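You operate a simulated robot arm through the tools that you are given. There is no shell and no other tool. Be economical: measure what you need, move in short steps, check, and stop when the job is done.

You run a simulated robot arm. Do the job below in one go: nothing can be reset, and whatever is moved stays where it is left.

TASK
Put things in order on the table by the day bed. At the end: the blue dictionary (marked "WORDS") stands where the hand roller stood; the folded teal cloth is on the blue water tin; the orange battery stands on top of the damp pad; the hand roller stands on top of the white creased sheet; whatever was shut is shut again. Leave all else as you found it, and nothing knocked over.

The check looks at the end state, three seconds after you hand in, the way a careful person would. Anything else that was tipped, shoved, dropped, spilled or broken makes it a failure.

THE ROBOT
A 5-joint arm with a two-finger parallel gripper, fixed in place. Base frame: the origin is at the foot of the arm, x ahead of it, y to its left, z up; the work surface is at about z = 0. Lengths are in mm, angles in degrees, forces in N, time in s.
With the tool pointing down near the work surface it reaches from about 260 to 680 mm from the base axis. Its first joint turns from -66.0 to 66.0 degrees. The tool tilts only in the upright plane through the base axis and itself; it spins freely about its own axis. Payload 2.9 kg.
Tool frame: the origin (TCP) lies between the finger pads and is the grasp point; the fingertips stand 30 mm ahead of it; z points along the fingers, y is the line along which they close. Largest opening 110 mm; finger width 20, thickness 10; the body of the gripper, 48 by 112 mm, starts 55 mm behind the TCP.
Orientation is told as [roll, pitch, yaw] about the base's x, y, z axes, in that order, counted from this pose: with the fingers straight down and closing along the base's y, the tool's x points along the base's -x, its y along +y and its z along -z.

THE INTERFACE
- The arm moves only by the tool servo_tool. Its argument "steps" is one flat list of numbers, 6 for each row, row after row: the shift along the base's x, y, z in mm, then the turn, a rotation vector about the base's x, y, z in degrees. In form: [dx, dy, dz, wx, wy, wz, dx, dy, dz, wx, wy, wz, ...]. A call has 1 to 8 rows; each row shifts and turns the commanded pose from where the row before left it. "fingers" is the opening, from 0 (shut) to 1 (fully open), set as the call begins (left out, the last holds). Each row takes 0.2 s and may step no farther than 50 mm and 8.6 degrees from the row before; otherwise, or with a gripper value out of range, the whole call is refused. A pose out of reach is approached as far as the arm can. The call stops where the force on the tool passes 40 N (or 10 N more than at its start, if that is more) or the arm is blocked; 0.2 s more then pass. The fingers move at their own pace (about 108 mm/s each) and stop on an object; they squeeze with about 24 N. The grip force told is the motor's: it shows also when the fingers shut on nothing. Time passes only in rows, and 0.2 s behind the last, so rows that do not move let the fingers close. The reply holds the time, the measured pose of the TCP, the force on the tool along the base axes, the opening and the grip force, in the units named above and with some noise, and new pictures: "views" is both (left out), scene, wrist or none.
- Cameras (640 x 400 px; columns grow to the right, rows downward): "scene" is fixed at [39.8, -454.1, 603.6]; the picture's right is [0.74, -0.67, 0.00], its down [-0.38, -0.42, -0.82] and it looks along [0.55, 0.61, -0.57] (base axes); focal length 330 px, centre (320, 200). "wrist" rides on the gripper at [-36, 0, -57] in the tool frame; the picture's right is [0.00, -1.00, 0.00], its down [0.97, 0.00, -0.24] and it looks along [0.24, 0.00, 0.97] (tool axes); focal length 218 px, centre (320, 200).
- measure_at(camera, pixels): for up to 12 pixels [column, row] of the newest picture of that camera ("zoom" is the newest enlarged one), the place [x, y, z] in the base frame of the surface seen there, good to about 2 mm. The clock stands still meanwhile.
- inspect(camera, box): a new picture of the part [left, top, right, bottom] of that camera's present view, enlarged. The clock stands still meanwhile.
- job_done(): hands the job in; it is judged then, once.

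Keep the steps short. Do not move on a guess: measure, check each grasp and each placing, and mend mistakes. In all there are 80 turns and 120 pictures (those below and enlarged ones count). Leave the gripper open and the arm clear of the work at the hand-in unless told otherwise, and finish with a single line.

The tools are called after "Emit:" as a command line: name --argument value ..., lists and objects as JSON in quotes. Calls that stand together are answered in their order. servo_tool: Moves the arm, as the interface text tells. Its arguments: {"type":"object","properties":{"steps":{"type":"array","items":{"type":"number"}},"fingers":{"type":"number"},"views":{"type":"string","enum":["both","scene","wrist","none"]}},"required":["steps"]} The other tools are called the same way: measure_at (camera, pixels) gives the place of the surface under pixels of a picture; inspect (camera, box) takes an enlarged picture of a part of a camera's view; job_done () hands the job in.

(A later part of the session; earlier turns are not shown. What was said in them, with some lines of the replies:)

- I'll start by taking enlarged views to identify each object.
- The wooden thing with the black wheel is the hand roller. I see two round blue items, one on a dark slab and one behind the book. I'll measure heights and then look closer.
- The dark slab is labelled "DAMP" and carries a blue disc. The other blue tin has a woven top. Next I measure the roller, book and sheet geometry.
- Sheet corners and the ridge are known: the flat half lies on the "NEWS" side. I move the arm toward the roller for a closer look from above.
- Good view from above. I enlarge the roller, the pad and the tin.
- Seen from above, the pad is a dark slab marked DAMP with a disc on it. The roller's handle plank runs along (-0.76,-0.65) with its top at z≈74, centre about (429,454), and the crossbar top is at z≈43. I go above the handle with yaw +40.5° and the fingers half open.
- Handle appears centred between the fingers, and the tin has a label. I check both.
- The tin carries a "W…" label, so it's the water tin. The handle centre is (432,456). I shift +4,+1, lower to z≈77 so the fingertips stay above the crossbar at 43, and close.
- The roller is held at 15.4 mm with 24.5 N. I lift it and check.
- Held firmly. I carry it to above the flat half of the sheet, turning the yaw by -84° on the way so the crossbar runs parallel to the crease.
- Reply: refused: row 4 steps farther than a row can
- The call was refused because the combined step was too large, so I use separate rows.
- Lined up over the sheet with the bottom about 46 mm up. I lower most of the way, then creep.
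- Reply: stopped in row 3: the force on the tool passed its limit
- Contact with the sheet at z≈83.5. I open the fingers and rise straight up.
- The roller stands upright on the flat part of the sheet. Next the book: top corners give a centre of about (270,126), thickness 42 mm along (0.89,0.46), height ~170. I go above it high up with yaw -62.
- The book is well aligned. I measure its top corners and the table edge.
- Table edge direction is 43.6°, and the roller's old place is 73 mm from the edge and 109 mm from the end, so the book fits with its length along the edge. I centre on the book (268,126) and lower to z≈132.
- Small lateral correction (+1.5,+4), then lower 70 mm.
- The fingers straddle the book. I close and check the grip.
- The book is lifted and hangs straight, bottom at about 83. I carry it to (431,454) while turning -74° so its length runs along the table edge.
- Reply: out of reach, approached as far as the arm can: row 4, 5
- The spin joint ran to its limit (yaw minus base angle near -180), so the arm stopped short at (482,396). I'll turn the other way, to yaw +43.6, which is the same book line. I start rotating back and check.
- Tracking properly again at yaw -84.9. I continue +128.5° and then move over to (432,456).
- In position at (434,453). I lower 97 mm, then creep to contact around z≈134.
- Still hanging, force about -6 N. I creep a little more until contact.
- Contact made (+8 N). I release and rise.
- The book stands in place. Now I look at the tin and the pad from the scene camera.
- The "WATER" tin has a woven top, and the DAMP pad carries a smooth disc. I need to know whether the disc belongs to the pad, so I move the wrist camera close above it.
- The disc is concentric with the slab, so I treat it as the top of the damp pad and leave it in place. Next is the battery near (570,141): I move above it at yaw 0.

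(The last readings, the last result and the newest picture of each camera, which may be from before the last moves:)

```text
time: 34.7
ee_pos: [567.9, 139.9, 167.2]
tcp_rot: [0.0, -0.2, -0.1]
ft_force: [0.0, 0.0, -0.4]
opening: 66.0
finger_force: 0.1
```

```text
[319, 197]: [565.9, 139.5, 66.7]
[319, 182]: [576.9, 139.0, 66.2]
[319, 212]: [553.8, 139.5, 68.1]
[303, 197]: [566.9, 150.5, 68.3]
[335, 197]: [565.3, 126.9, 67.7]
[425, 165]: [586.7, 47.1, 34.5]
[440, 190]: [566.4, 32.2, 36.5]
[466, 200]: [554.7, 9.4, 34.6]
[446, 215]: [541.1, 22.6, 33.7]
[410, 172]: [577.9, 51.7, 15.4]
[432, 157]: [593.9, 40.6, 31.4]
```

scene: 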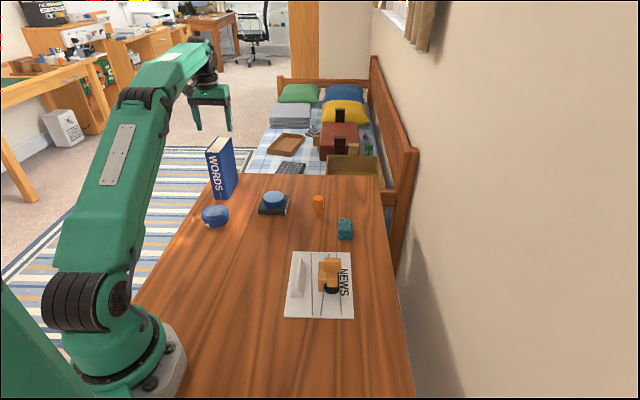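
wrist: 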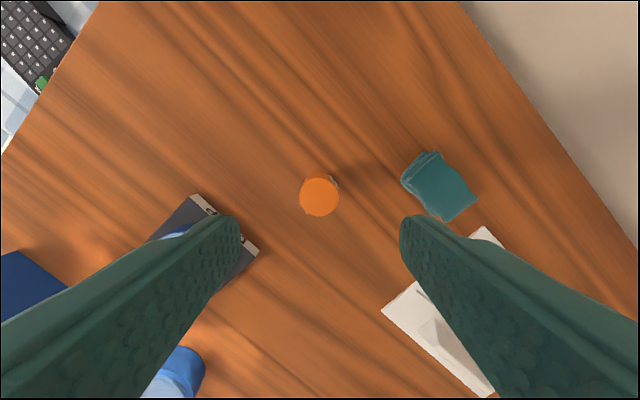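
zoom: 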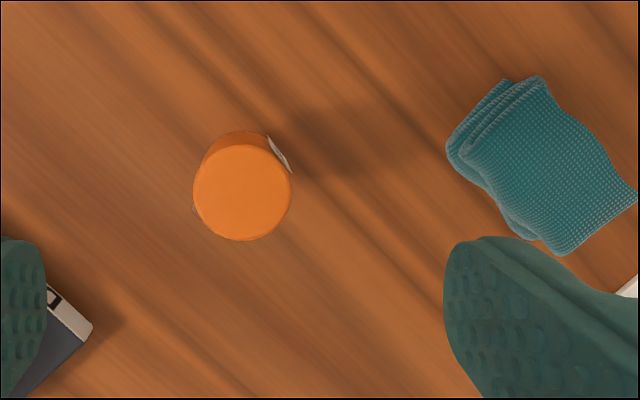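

Battery top centre is (566,139), diameter ~27, height 67. I shift by -2 in x and lower to z≈52, then close.

Emit:
servo_tool --steps '[-2, -0.5, -40, 0, 0, 0, 0, 0, -40, 0, 0, 0, 0, 0, -25, 0, 0, 0, 0, 0, -10, 0, 0, 0, 0, 0, 0, 0, 0, 0]' --views "wrist"

Emit:
servo_tool --steps '[0, 0, 0, 0, 0, 0, 0, 0, 0, 0, 0, 0, 0, 0, 0, 0, 0, 0]' --fingers 0 --views "scene"

```text
time: 35.9
ee_pos: [567.0, 139.5, 50.8]
tcp_rot: [0.1, -0.2, 0.0]
ft_force: [0.2, -0.1, 0.7]
opening: 65.8
finger_force: 0.1
```

wrist: 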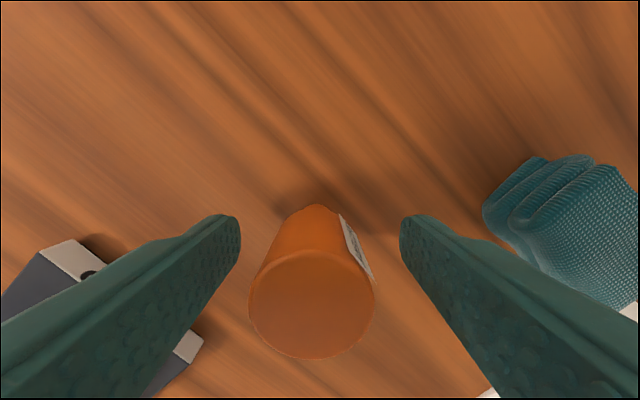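

```text
time: 36.7
ee_pos: [566.6, 139.2, 51.3]
tcp_rot: [0.2, -0.2, 0.0]
ft_force: [0.2, 0.2, 0.7]
opening: 28.9
finger_force: 24.2
```

scene: 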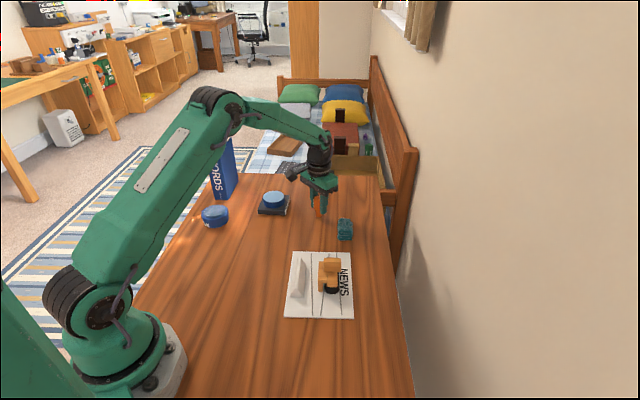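

Gripped at 28.9 mm. I lift and carry it above the pad centre (495.7,266.9).

Emit:
servo_tool --steps '[0, 0, 10, 0, 0, 0, 0, 0, 45, 0, 0, 0, 0, 0, 45, 0, 0, 0, -18, 32, 0, 0, 0, 0, -18, 32, 0, 0, 0, 0, -18, 32, 0, 0, 0, 0, -17, 32, 0, 0, 0, 0, 0, 0, 0, 0, 0, 0]'

```text
time: 38.5
ee_pos: [492.6, 270.7, 153.1]
tcp_rot: [0.1, -0.2, -0.2]
ft_force: [-0.8, 0.1, -0.4]
opening: 29.0
finger_force: 24.2
```

scene: 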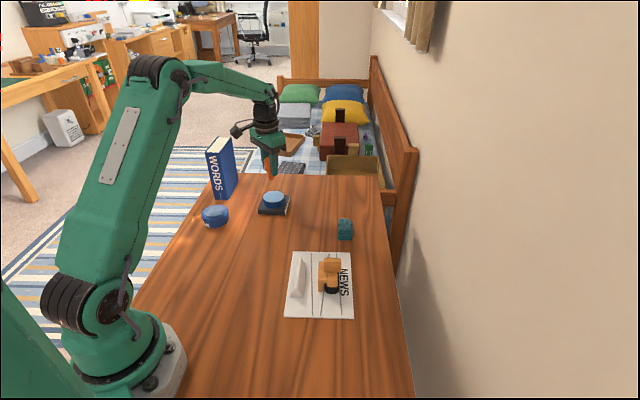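
wrist: 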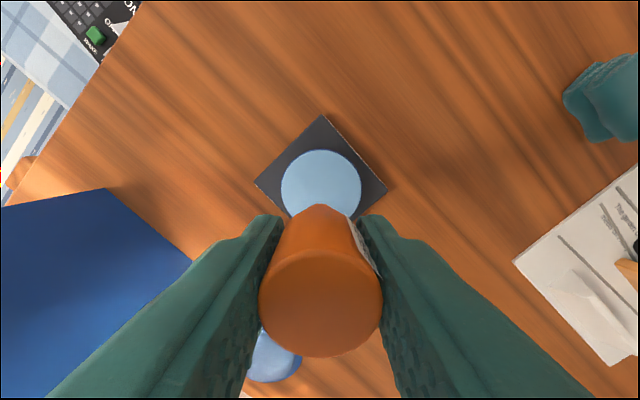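

Over the pad, with the disc centred at column 321. I lower 52 mm and check.

Emit:
servo_tool --steps '[0, 0, -30, 0, 0, 0, 0, 0, -22, 0, 0, 0, 0, 0, 0, 0, 0, 0]'

Emit:
inspect --camera "scene" --box '[245, 165, 305, 220]'

Emit:
measure_at --camera "wrist" --pixels '[[270, 165], [375, 165], [320, 130], [320, 170]]'

```text
time: 39.3
ee_pos: [492.8, 268.0, 100.2]
tcp_rot: [0.2, -0.3, 0.0]
ft_force: [-0.4, -0.4, -0.4]
opening: 28.9
finger_force: 24.3
```

scene: 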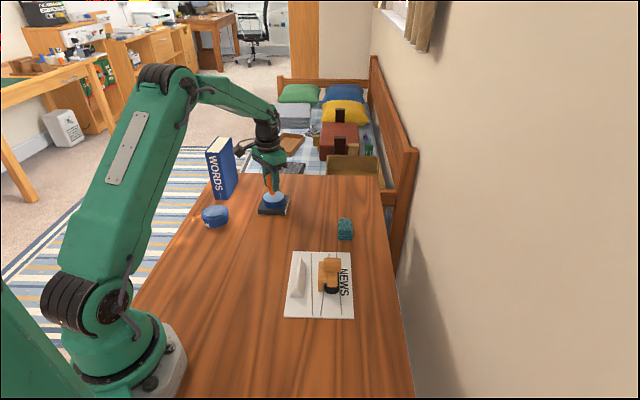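
wrist: 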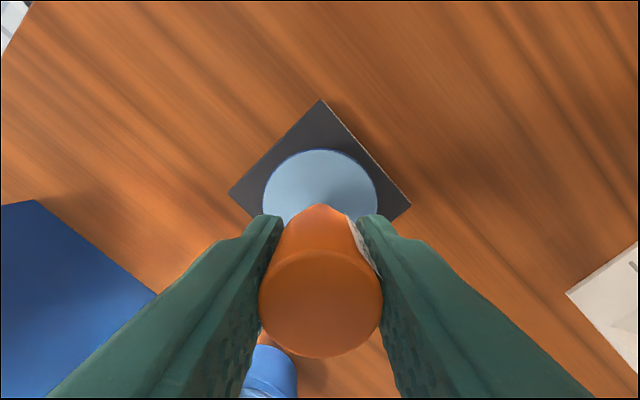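

```text
7.27 times, centred on (275, 192) of scene
```

zoom: 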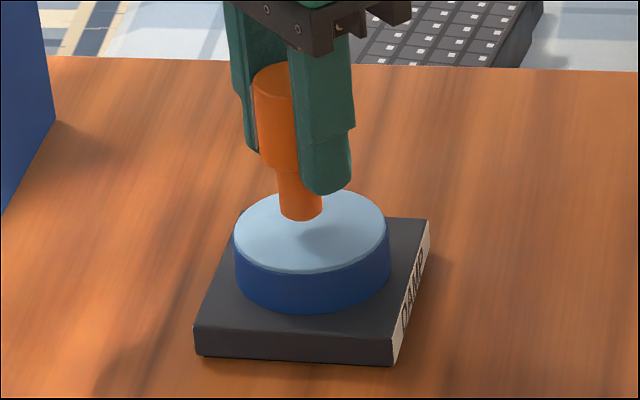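

```text
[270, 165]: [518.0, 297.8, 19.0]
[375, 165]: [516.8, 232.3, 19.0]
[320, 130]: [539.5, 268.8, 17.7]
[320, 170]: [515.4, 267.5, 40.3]
```

Well placed over the disc. I shift +2 in x and creep down to contact, expected near z 92.

Emit:
servo_tool --steps '[2, 0, -5, 0, 0, 0, 0, 0, -2, 0, 0, 0, 0, 0, -0.8, 0, 0, 0, 0, 0, 0, 0, 0, 0]' --views "none"

```text
time: 40.3
ee_pos: [496.4, 268.2, 91.2]
tcp_rot: [0.1, -0.2, 0.0]
ft_force: [-0.4, 0.1, -0.1]
opening: 28.8
finger_force: 24.3
```

Emit:
servo_tool --steps '[0, 0, -0.8, 0, 0, 0, 0, 0, 0, 0, 0, 0]' --views "none"

Emit:
inspect --camera "scene" --box '[245, 165, 305, 220]'

```text
time: 40.9
ee_pos: [497.0, 267.8, 92.0]
tcp_rot: [0.1, -0.2, 0.0]
ft_force: [-0.8, -0.5, 0.4]
opening: 28.8
finger_force: 24.0
```

```text
7.27 times, centred on (275, 192) of scene
```

zoom: 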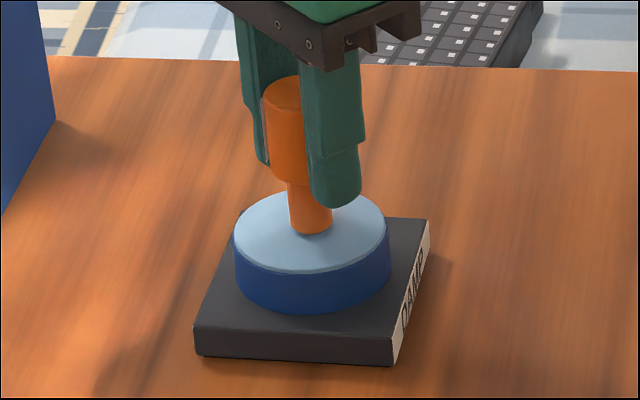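

No contact force yet, so I creep further.

Emit:
servo_tool --steps '[0, 0, -0.7, 0, 0, 0, 0, 0, -0.7, 0, 0, 0, 0, 0, 0, 0, 0, 0]' --views "none"

```text
time: 41.7
ee_pos: [498.8, 269.1, 89.2]
tcp_rot: [0.0, -0.3, 0.0]
ft_force: [-9.1, -2.2, 16.4]
opening: 28.8
finger_force: 24.4
```

Contact. I ease up 0.7 mm to relieve the pressure, then open.

Emit:
servo_tool --steps '[0, 0, 0.6, 0, 0, 0, 0, 0, 0, 0, 0, 0]' --views "none"

Emit:
servo_tool --steps '[0, 0, 0, 0, 0, 0, 0, 0, 0, 0, 0, 0]' --fingers 0.6 --views "both"

```text
time: 42.3
ee_pos: [498.0, 268.4, 91.0]
tcp_rot: [0.2, -0.3, -0.1]
ft_force: [0.3, -1.3, 8.1]
opening: 28.9
finger_force: 23.6
```

```text
time: 42.9
ee_pos: [497.3, 269.8, 89.8]
tcp_rot: [0.1, -0.2, -0.1]
ft_force: [0.3, 0.9, -0.1]
opening: 66.1
finger_force: 0.1
```

scene: 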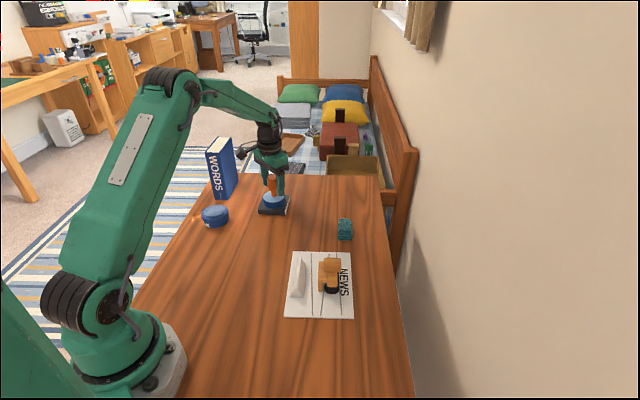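
wrist: 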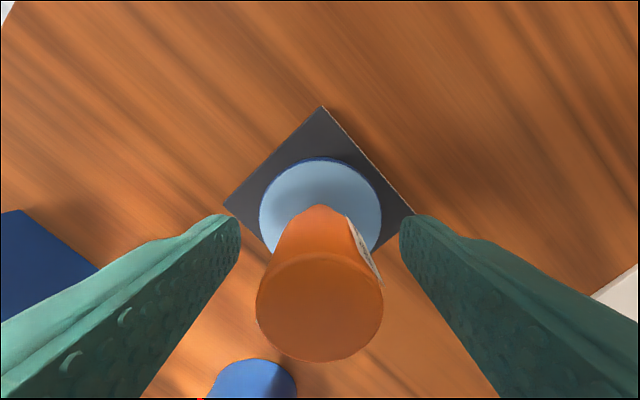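

The battery stands by itself. I rise straight up and check.

Emit:
servo_tool --steps '[0, 0, 20, 0, 0, 0, 0, 0, 40, 0, 0, 0, 0, 0, 45, 0, 0, 0, 0, 0, 0, 0, 0, 0]' --views "none"

Emit:
inspect --camera "scene" --box '[245, 165, 305, 220]'

```text
time: 43.9
ee_pos: [501.2, 269.5, 196.1]
tcp_rot: [0.2, -0.1, 0.1]
ft_force: [0.6, 0.4, 0.2]
opening: 65.8
finger_force: 0.0
```

```text
7.27 times, centred on (275, 192) of scene
```

zoom: 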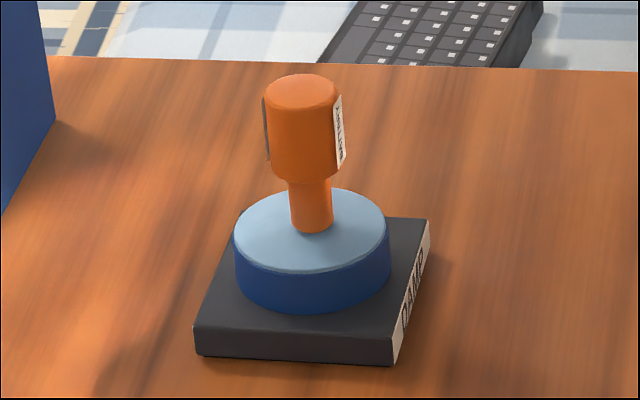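

The battery stands upright on the pad. Next the teal cloth near (566,32): I move above it.

Emit:
servo_tool --steps '[10, -40, 0, 0, 0, 0, 11, -40, 0, 0, 0, 0, 11, -40, 0, 0, 0, 0, 11, -40, 0, 0, 0, 0, 11, -40, 0, 0, 0, 0, 11, -37, -20, 0, 0, 0, 0, 0, -20, 0, 0, 0, 0, 0, 0, 0, 0, 0]' --fingers 0.8 --views "wrist"

Emit:
inspect --camera "wrist" --box '[250, 120, 410, 260]'

```text
time: 45.7
ee_pos: [562.5, 33.6, 156.7]
tcp_rot: [-0.1, -0.1, 0.0]
ft_force: [-0.2, 0.1, 0.1]
opening: 88.1
finger_force: 0.0
```

wrist: 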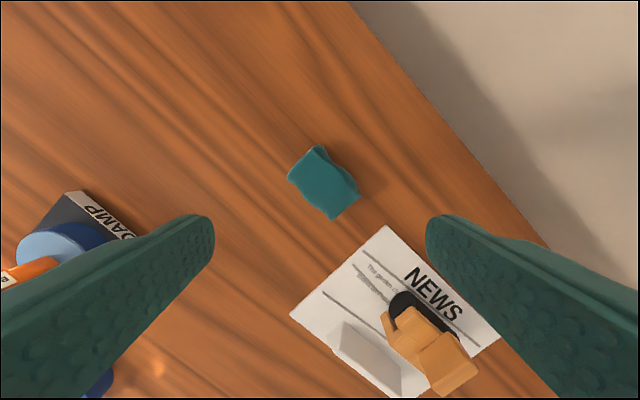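

```text
2.86 times, centred on (330, 190) of wrist
```

zoom: 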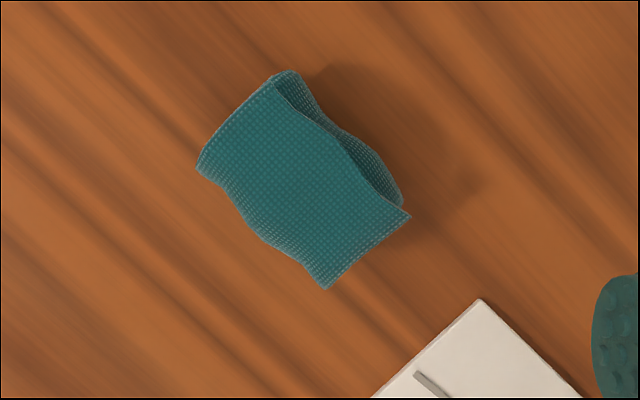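

Emit:
measure_at --camera "zoom" --pixels '[[272, 90], [203, 163], [327, 280], [400, 214], [305, 185], [240, 210], [350, 150], [360, 170], [395, 195]]'

```text
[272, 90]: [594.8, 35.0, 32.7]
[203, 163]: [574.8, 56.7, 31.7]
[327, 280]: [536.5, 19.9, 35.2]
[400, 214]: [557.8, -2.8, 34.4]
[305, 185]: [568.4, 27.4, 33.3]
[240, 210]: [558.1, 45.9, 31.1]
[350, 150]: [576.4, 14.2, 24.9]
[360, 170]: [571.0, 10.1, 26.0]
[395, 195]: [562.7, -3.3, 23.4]
```

Cloth centre ≈ (567,26), 53 mm long at 44°, about 32 wide, 34 high. I turn yaw to +44, centre, and come down partway.

Emit:
servo_tool --steps '[1, -2, 0, 0, 0, 7.33, 1, -2, 0, 0, 0, 7.33, 1, -2, -15, 0, 0, 7.33, 0, -1, -15, 0, 0, 7.33, 0, 0, -20, 0, 0, 7.33, 0, 0, -15, 0, 0, 7.35, 0, 0, 0, 0, 0, 0]' --fingers 0.7 --views "wrist"

```text
time: 47.3
ee_pos: [564.1, 23.8, 90.2]
tcp_rot: [-0.1, -0.1, 44.1]
ft_force: [0.1, 0.4, -0.5]
opening: 77.2
finger_force: 0.1
```

wrist: 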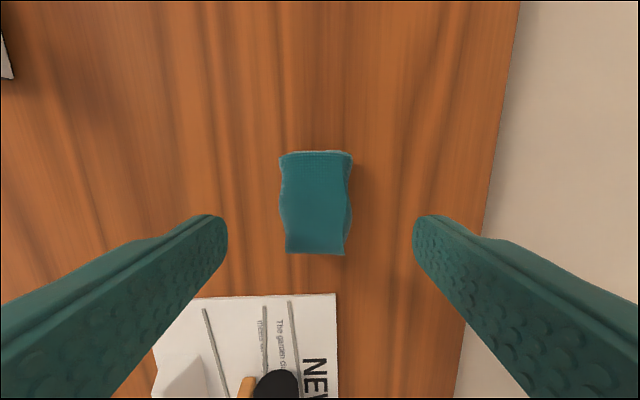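

Aligned. I shift (+3,+4), lower to z≈34, and close.

Emit:
servo_tool --steps '[3, 4, -20, 0, 0, 0, 0, 0, -20, 0, 0, 0, 0, 0, -14, 0, 0, 0, 0, 0, 0, 0, 0, 0]' --views "wrist"

Emit:
servo_tool --steps '[0, 0, 0, 0, 0, 0, 0, 0, 0, 0, 0, 0, 0, 0, 0, 0, 0, 0]' --fingers 0 --views "wrist"

```text
time: 48.3
ee_pos: [567.8, 30.6, 35.1]
tcp_rot: [-0.1, -0.1, 44.1]
ft_force: [0.1, 0.1, 0.1]
opening: 76.9
finger_force: 0.2
```

wrist: 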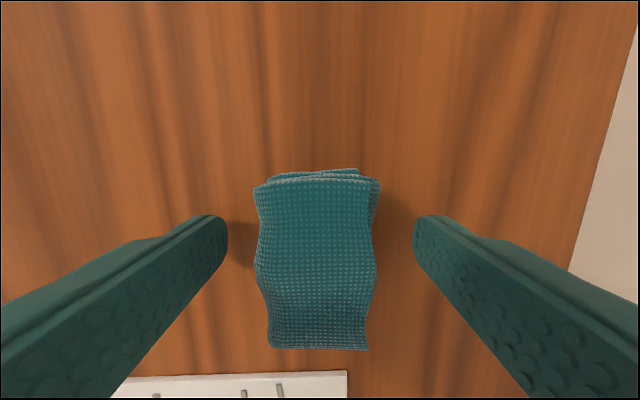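

```text
time: 49.1
ee_pos: [566.8, 31.2, 34.1]
tcp_rot: [-0.1, -0.1, 44.1]
ft_force: [0.0, 0.5, 0.1]
opening: 44.2
finger_force: 23.8
```

wrist: 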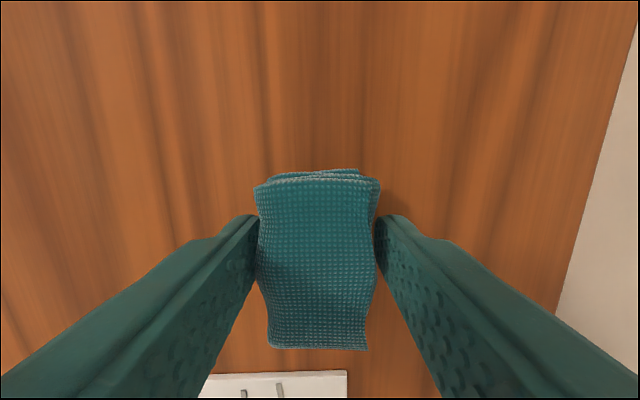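

The cloth is held at 44 mm. I lift it.

Emit:
servo_tool --steps '[0, 0, 10, 0, 0, 0, 0, 0, 45, 0, 0, 0, 0, 0, 45, 0, 0, 0, 0, 0, 40, 0, 0, 0, -30, 36.8, 0, 0, 0, 0, -30, 36.8, 0, 0, 0, 0, -30, 36.8, 0, 0, 0, 0, -30, 36.8, 0, 0, 0, 0]' --views "scene"

Emit:
servo_tool --steps '[-30, 36.8, 0, 0, 0, 0, -30, 36.8, 0, 0, 0, 0, -30, 36.8, 0, 0, 0, 0, -29, 36.4, 0, 0, 0, 0, 0, 0, 0, 0, 0, 0]'

```text
time: 50.9
ee_pos: [447.1, 176.1, 176.9]
tcp_rot: [0.0, -0.2, 43.9]
ft_force: [0.7, 0.0, -1.2]
opening: 43.9
finger_force: 24.4
```

scene: 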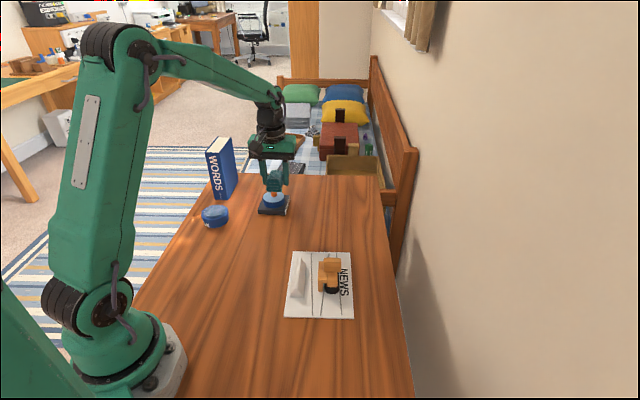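

```text
time: 52.1
ee_pos: [328.0, 324.9, 176.1]
tcp_rot: [0.0, -0.1, 44.0]
ft_force: [-0.1, -0.1, -0.5]
opening: 44.0
finger_force: 24.2
```

scene: 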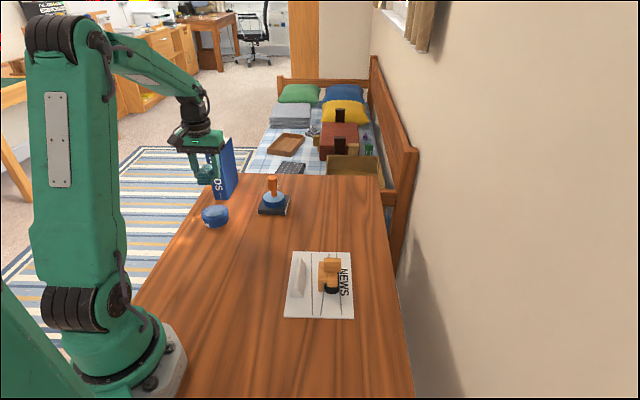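
wrist: 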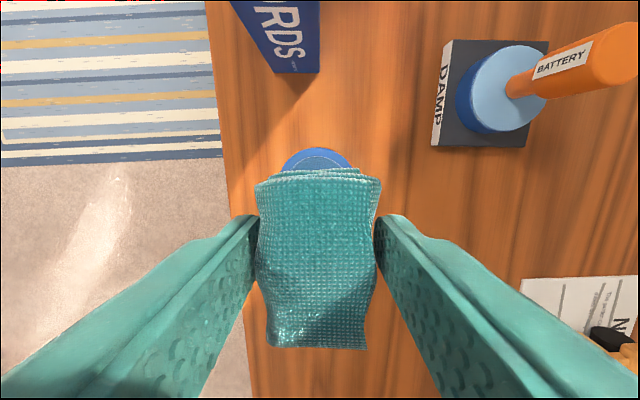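

Above the tin. I check the tin centre in the scene view.

Emit:
inspect --camera "scene" --box '[180, 150, 250, 235]'

Emit:
measure_at --camera "scene" --pixels '[[215, 211], [206, 211], [223, 211], [215, 207], [215, 215]]'

```text
4.71 times, centred on (215, 192) of scene
```

zoom: 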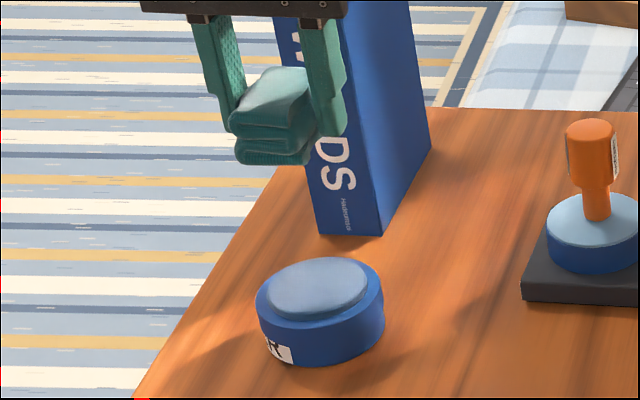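

```text
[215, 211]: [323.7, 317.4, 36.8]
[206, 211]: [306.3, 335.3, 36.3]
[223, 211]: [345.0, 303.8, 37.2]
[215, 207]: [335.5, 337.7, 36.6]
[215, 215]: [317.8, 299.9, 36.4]
```

Tin centre ≈ (325,320), top z≈37. I shift (-4,-6) and lower to just above.

Emit:
servo_tool --steps '[-4, -6, -40, 0, 0, 0, 0, 0, -30, 0, 0, 0, 0, 0, -20, 0, 0, 0, 0, 0, 0, 0, 0, 0]'

Emit:
inspect --camera "scene" --box '[180, 165, 250, 235]'

```text
time: 53.1
ee_pos: [327.9, 319.5, 87.3]
tcp_rot: [0.0, -0.2, 44.0]
ft_force: [0.3, -0.2, -0.7]
opening: 43.8
finger_force: 24.1
```

scene: 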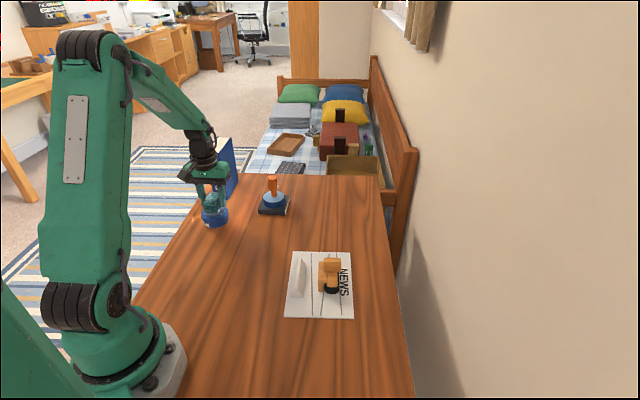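
wrist: 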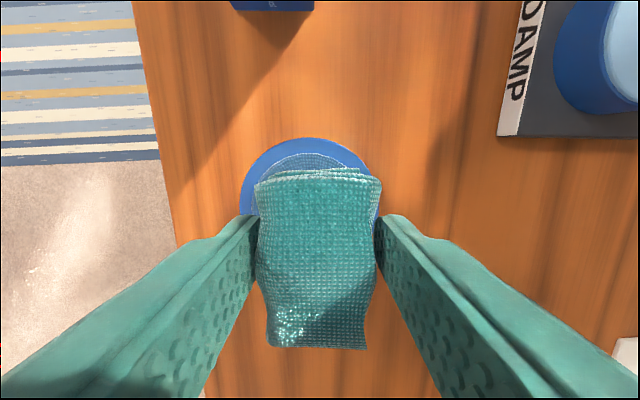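

```text
5.71 times, centred on (215, 200) of scene
```

zoom: 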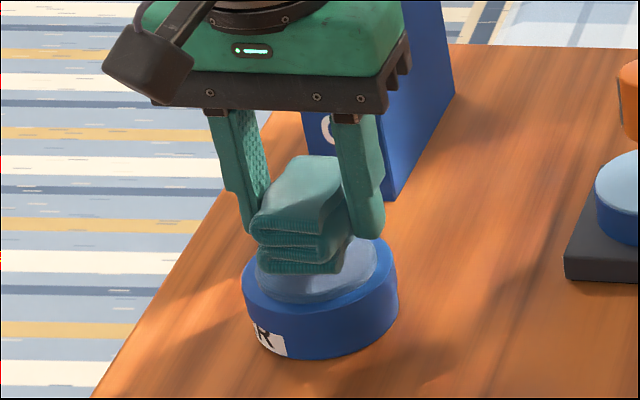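

The two views disagree slightly on centring, so I measure rim and cloth points.

Emit:
inspect --camera "wrist" --box '[220, 120, 420, 260]'

Emit:
measure_at --camera "wrist" --pixels '[[244, 195], [310, 142], [370, 168], [310, 160], [258, 190], [376, 190], [272, 340], [362, 340], [265, 155], [345, 147]]'

Emit:
measure_at --camera "scene" --pixels '[[203, 215], [227, 212], [215, 217], [222, 208], [212, 194], [217, 198], [215, 211]]'

```text
2.86 times, centred on (320, 190) of wrist
```

zoom: 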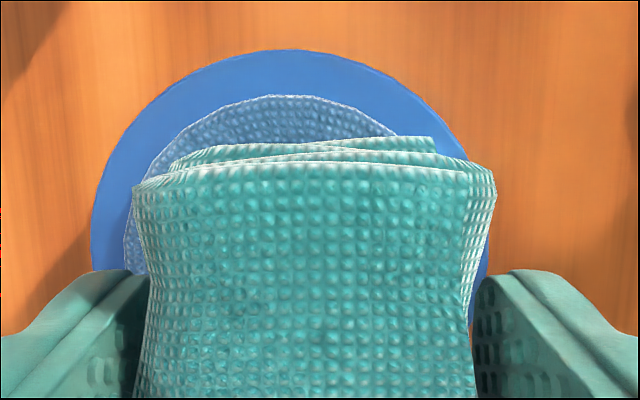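

```text
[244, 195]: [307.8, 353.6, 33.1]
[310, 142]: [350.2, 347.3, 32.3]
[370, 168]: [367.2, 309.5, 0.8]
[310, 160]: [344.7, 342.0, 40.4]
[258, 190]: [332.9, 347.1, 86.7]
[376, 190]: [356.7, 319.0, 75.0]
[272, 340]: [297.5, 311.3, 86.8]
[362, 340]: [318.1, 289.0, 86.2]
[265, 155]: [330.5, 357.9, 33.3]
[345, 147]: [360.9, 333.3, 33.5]
```

```text
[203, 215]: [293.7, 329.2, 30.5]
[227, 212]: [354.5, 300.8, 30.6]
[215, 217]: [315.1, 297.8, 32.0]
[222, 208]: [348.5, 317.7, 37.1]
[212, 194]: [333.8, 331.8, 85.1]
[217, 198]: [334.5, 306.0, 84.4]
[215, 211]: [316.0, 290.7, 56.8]
```

A circle fit puts the tin centre at (326.5,323), and the cloth top centre is (326.3,316.6). I shift +6 in y and lower to near contact.

Emit:
servo_tool --steps '[0, 6.3, 0, 0, 0, 0, 0, 0, -10, 0, 0, 0, 0, 0, -2, 0, 0, 0, 0, 0, 0, 0, 0, 0]' --views "none"

Emit:
servo_tool --steps '[0, 0, -1, 0, 0, 0, 0, 0, -1, 0, 0, 0, 0, 0, 0, 0, 0, 0]' --views "wrist"

```text
time: 54.1
ee_pos: [326.7, 324.7, 75.2]
tcp_rot: [0.0, -0.2, 44.0]
ft_force: [-0.2, -0.5, -1.0]
opening: 44.2
finger_force: 24.1
```

```text
time: 54.9
ee_pos: [326.0, 324.3, 72.1]
tcp_rot: [0.0, -0.3, 43.9]
ft_force: [0.9, -2.6, 5.4]
opening: 44.1
finger_force: 23.8
```

wrist: 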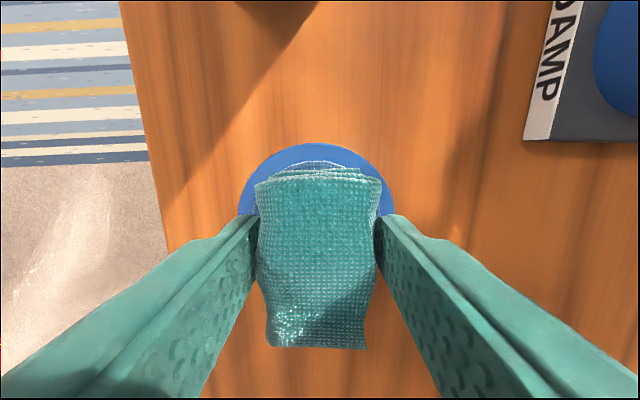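

Contact (+5.4 N) and well centred. I release and rise.

Emit:
servo_tool --steps '[0, 0, 0, 0, 0, 0, 0, 0, 0, 0, 0, 0, 0, 0, 20, 0, 0, 0, 0, 0, 45, 0, 0, 0, 0, 0, 45, 0, 0, 0, 0, 0, 0, 0, 0, 0]' --fingers 0.7

Emit:
inspect --camera "scene" --box '[190, 130, 310, 235]'

```text
time: 56.3
ee_pos: [326.6, 322.9, 183.3]
tcp_rot: [0.0, -0.2, 44.0]
ft_force: [0.6, 0.1, -0.3]
opening: 76.9
finger_force: 0.1
```

scene: 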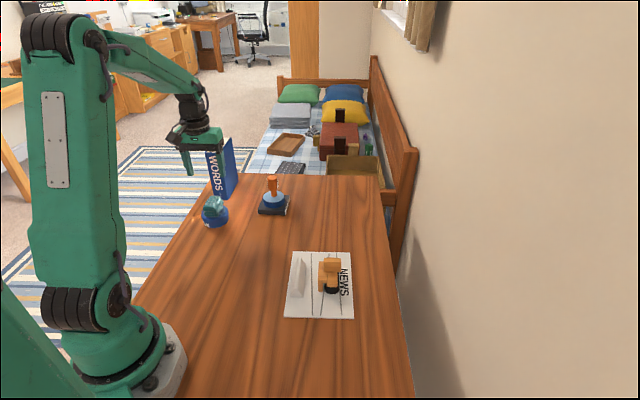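
wrist: 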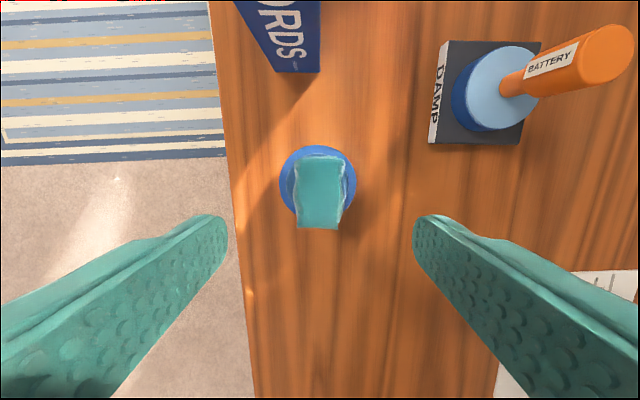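

```text
3.81 times, centred on (250, 182) of scene
```

zoom: 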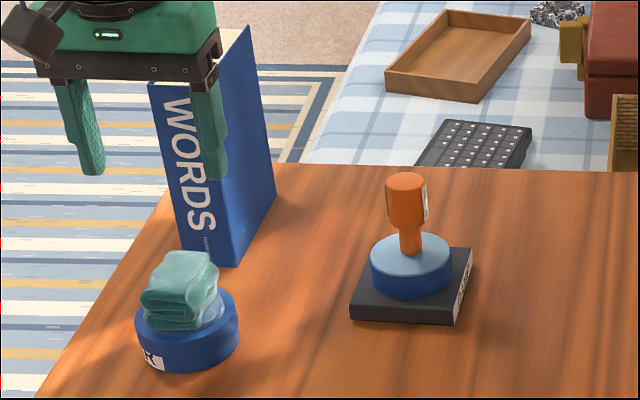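

Everything looks in place. I check the cloth's centring and the roller.

Emit:
measure_at --camera "wrist" --pixels '[[299, 160], [343, 160], [300, 224], [338, 224], [320, 193], [283, 180], [318, 149]]'

Emit:
inspect --camera "scene" --box '[270, 235, 370, 330]'

```text
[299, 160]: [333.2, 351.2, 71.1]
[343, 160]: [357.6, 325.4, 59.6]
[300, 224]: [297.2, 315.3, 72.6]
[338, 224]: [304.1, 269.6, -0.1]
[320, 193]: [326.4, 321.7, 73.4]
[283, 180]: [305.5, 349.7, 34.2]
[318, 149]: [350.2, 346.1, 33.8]
```

```text
4.21 times, centred on (320, 282) of scene
```

zoom: 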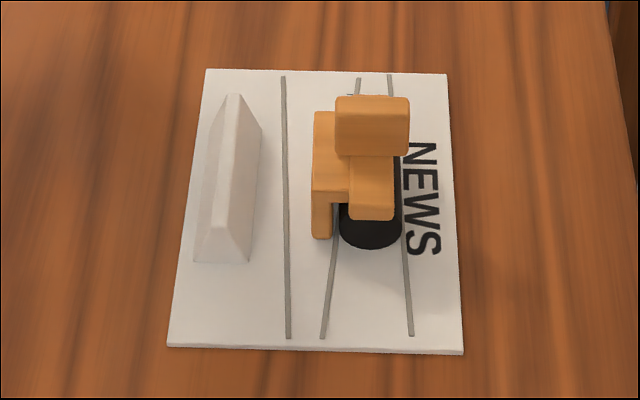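

The cloth is centred on the tin at z≈73, and the roller stands flat on the sheet. I raise the arm clear with the gripper open and take a last look.

Emit:
servo_tool --steps '[0, 0, 45, 0, 0, 0, 0, 0, 45, 0, 0, 0, 15, -40, 0, 0, 0, 0, 15, -40, 0, 0, 0, 0, 15, -40, 0, 0, 0, 0, 0, 0, 0, 0, 0, 0]' --fingers 1

```text
time: 57.7
ee_pos: [373.5, 202.4, 274.6]
tcp_rot: [-0.1, -0.1, 44.0]
ft_force: [0.3, 0.0, 0.1]
opening: 110.0
finger_force: 0.1
```

scene: 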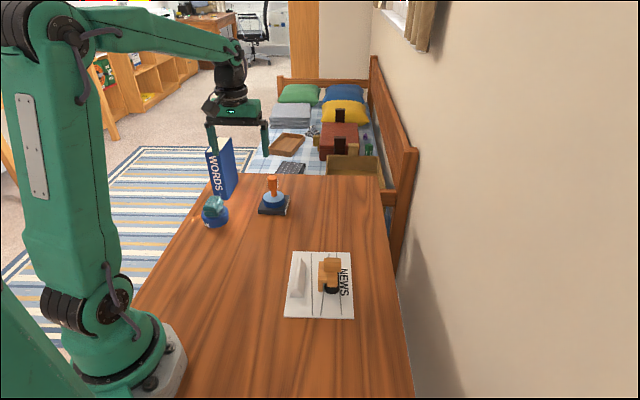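
wrist: 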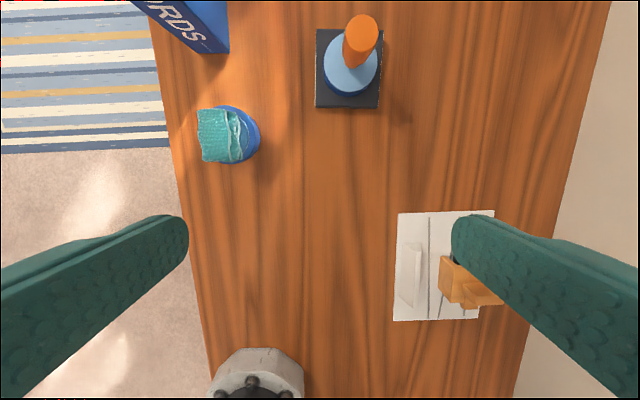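

The book, cloth, battery and roller are all standing where they were asked to be, and the arm is clear with the gripper open. I hand in.

Emit:
job_done

```text
The job is handed in.
```

Handed in: the dictionary stands where the roller was, the cloth is on the water tin, the roller is on the creased sheet, and the battery stands on the blue disc that tops the damp pad, which I took to be part of the pad and left shut.
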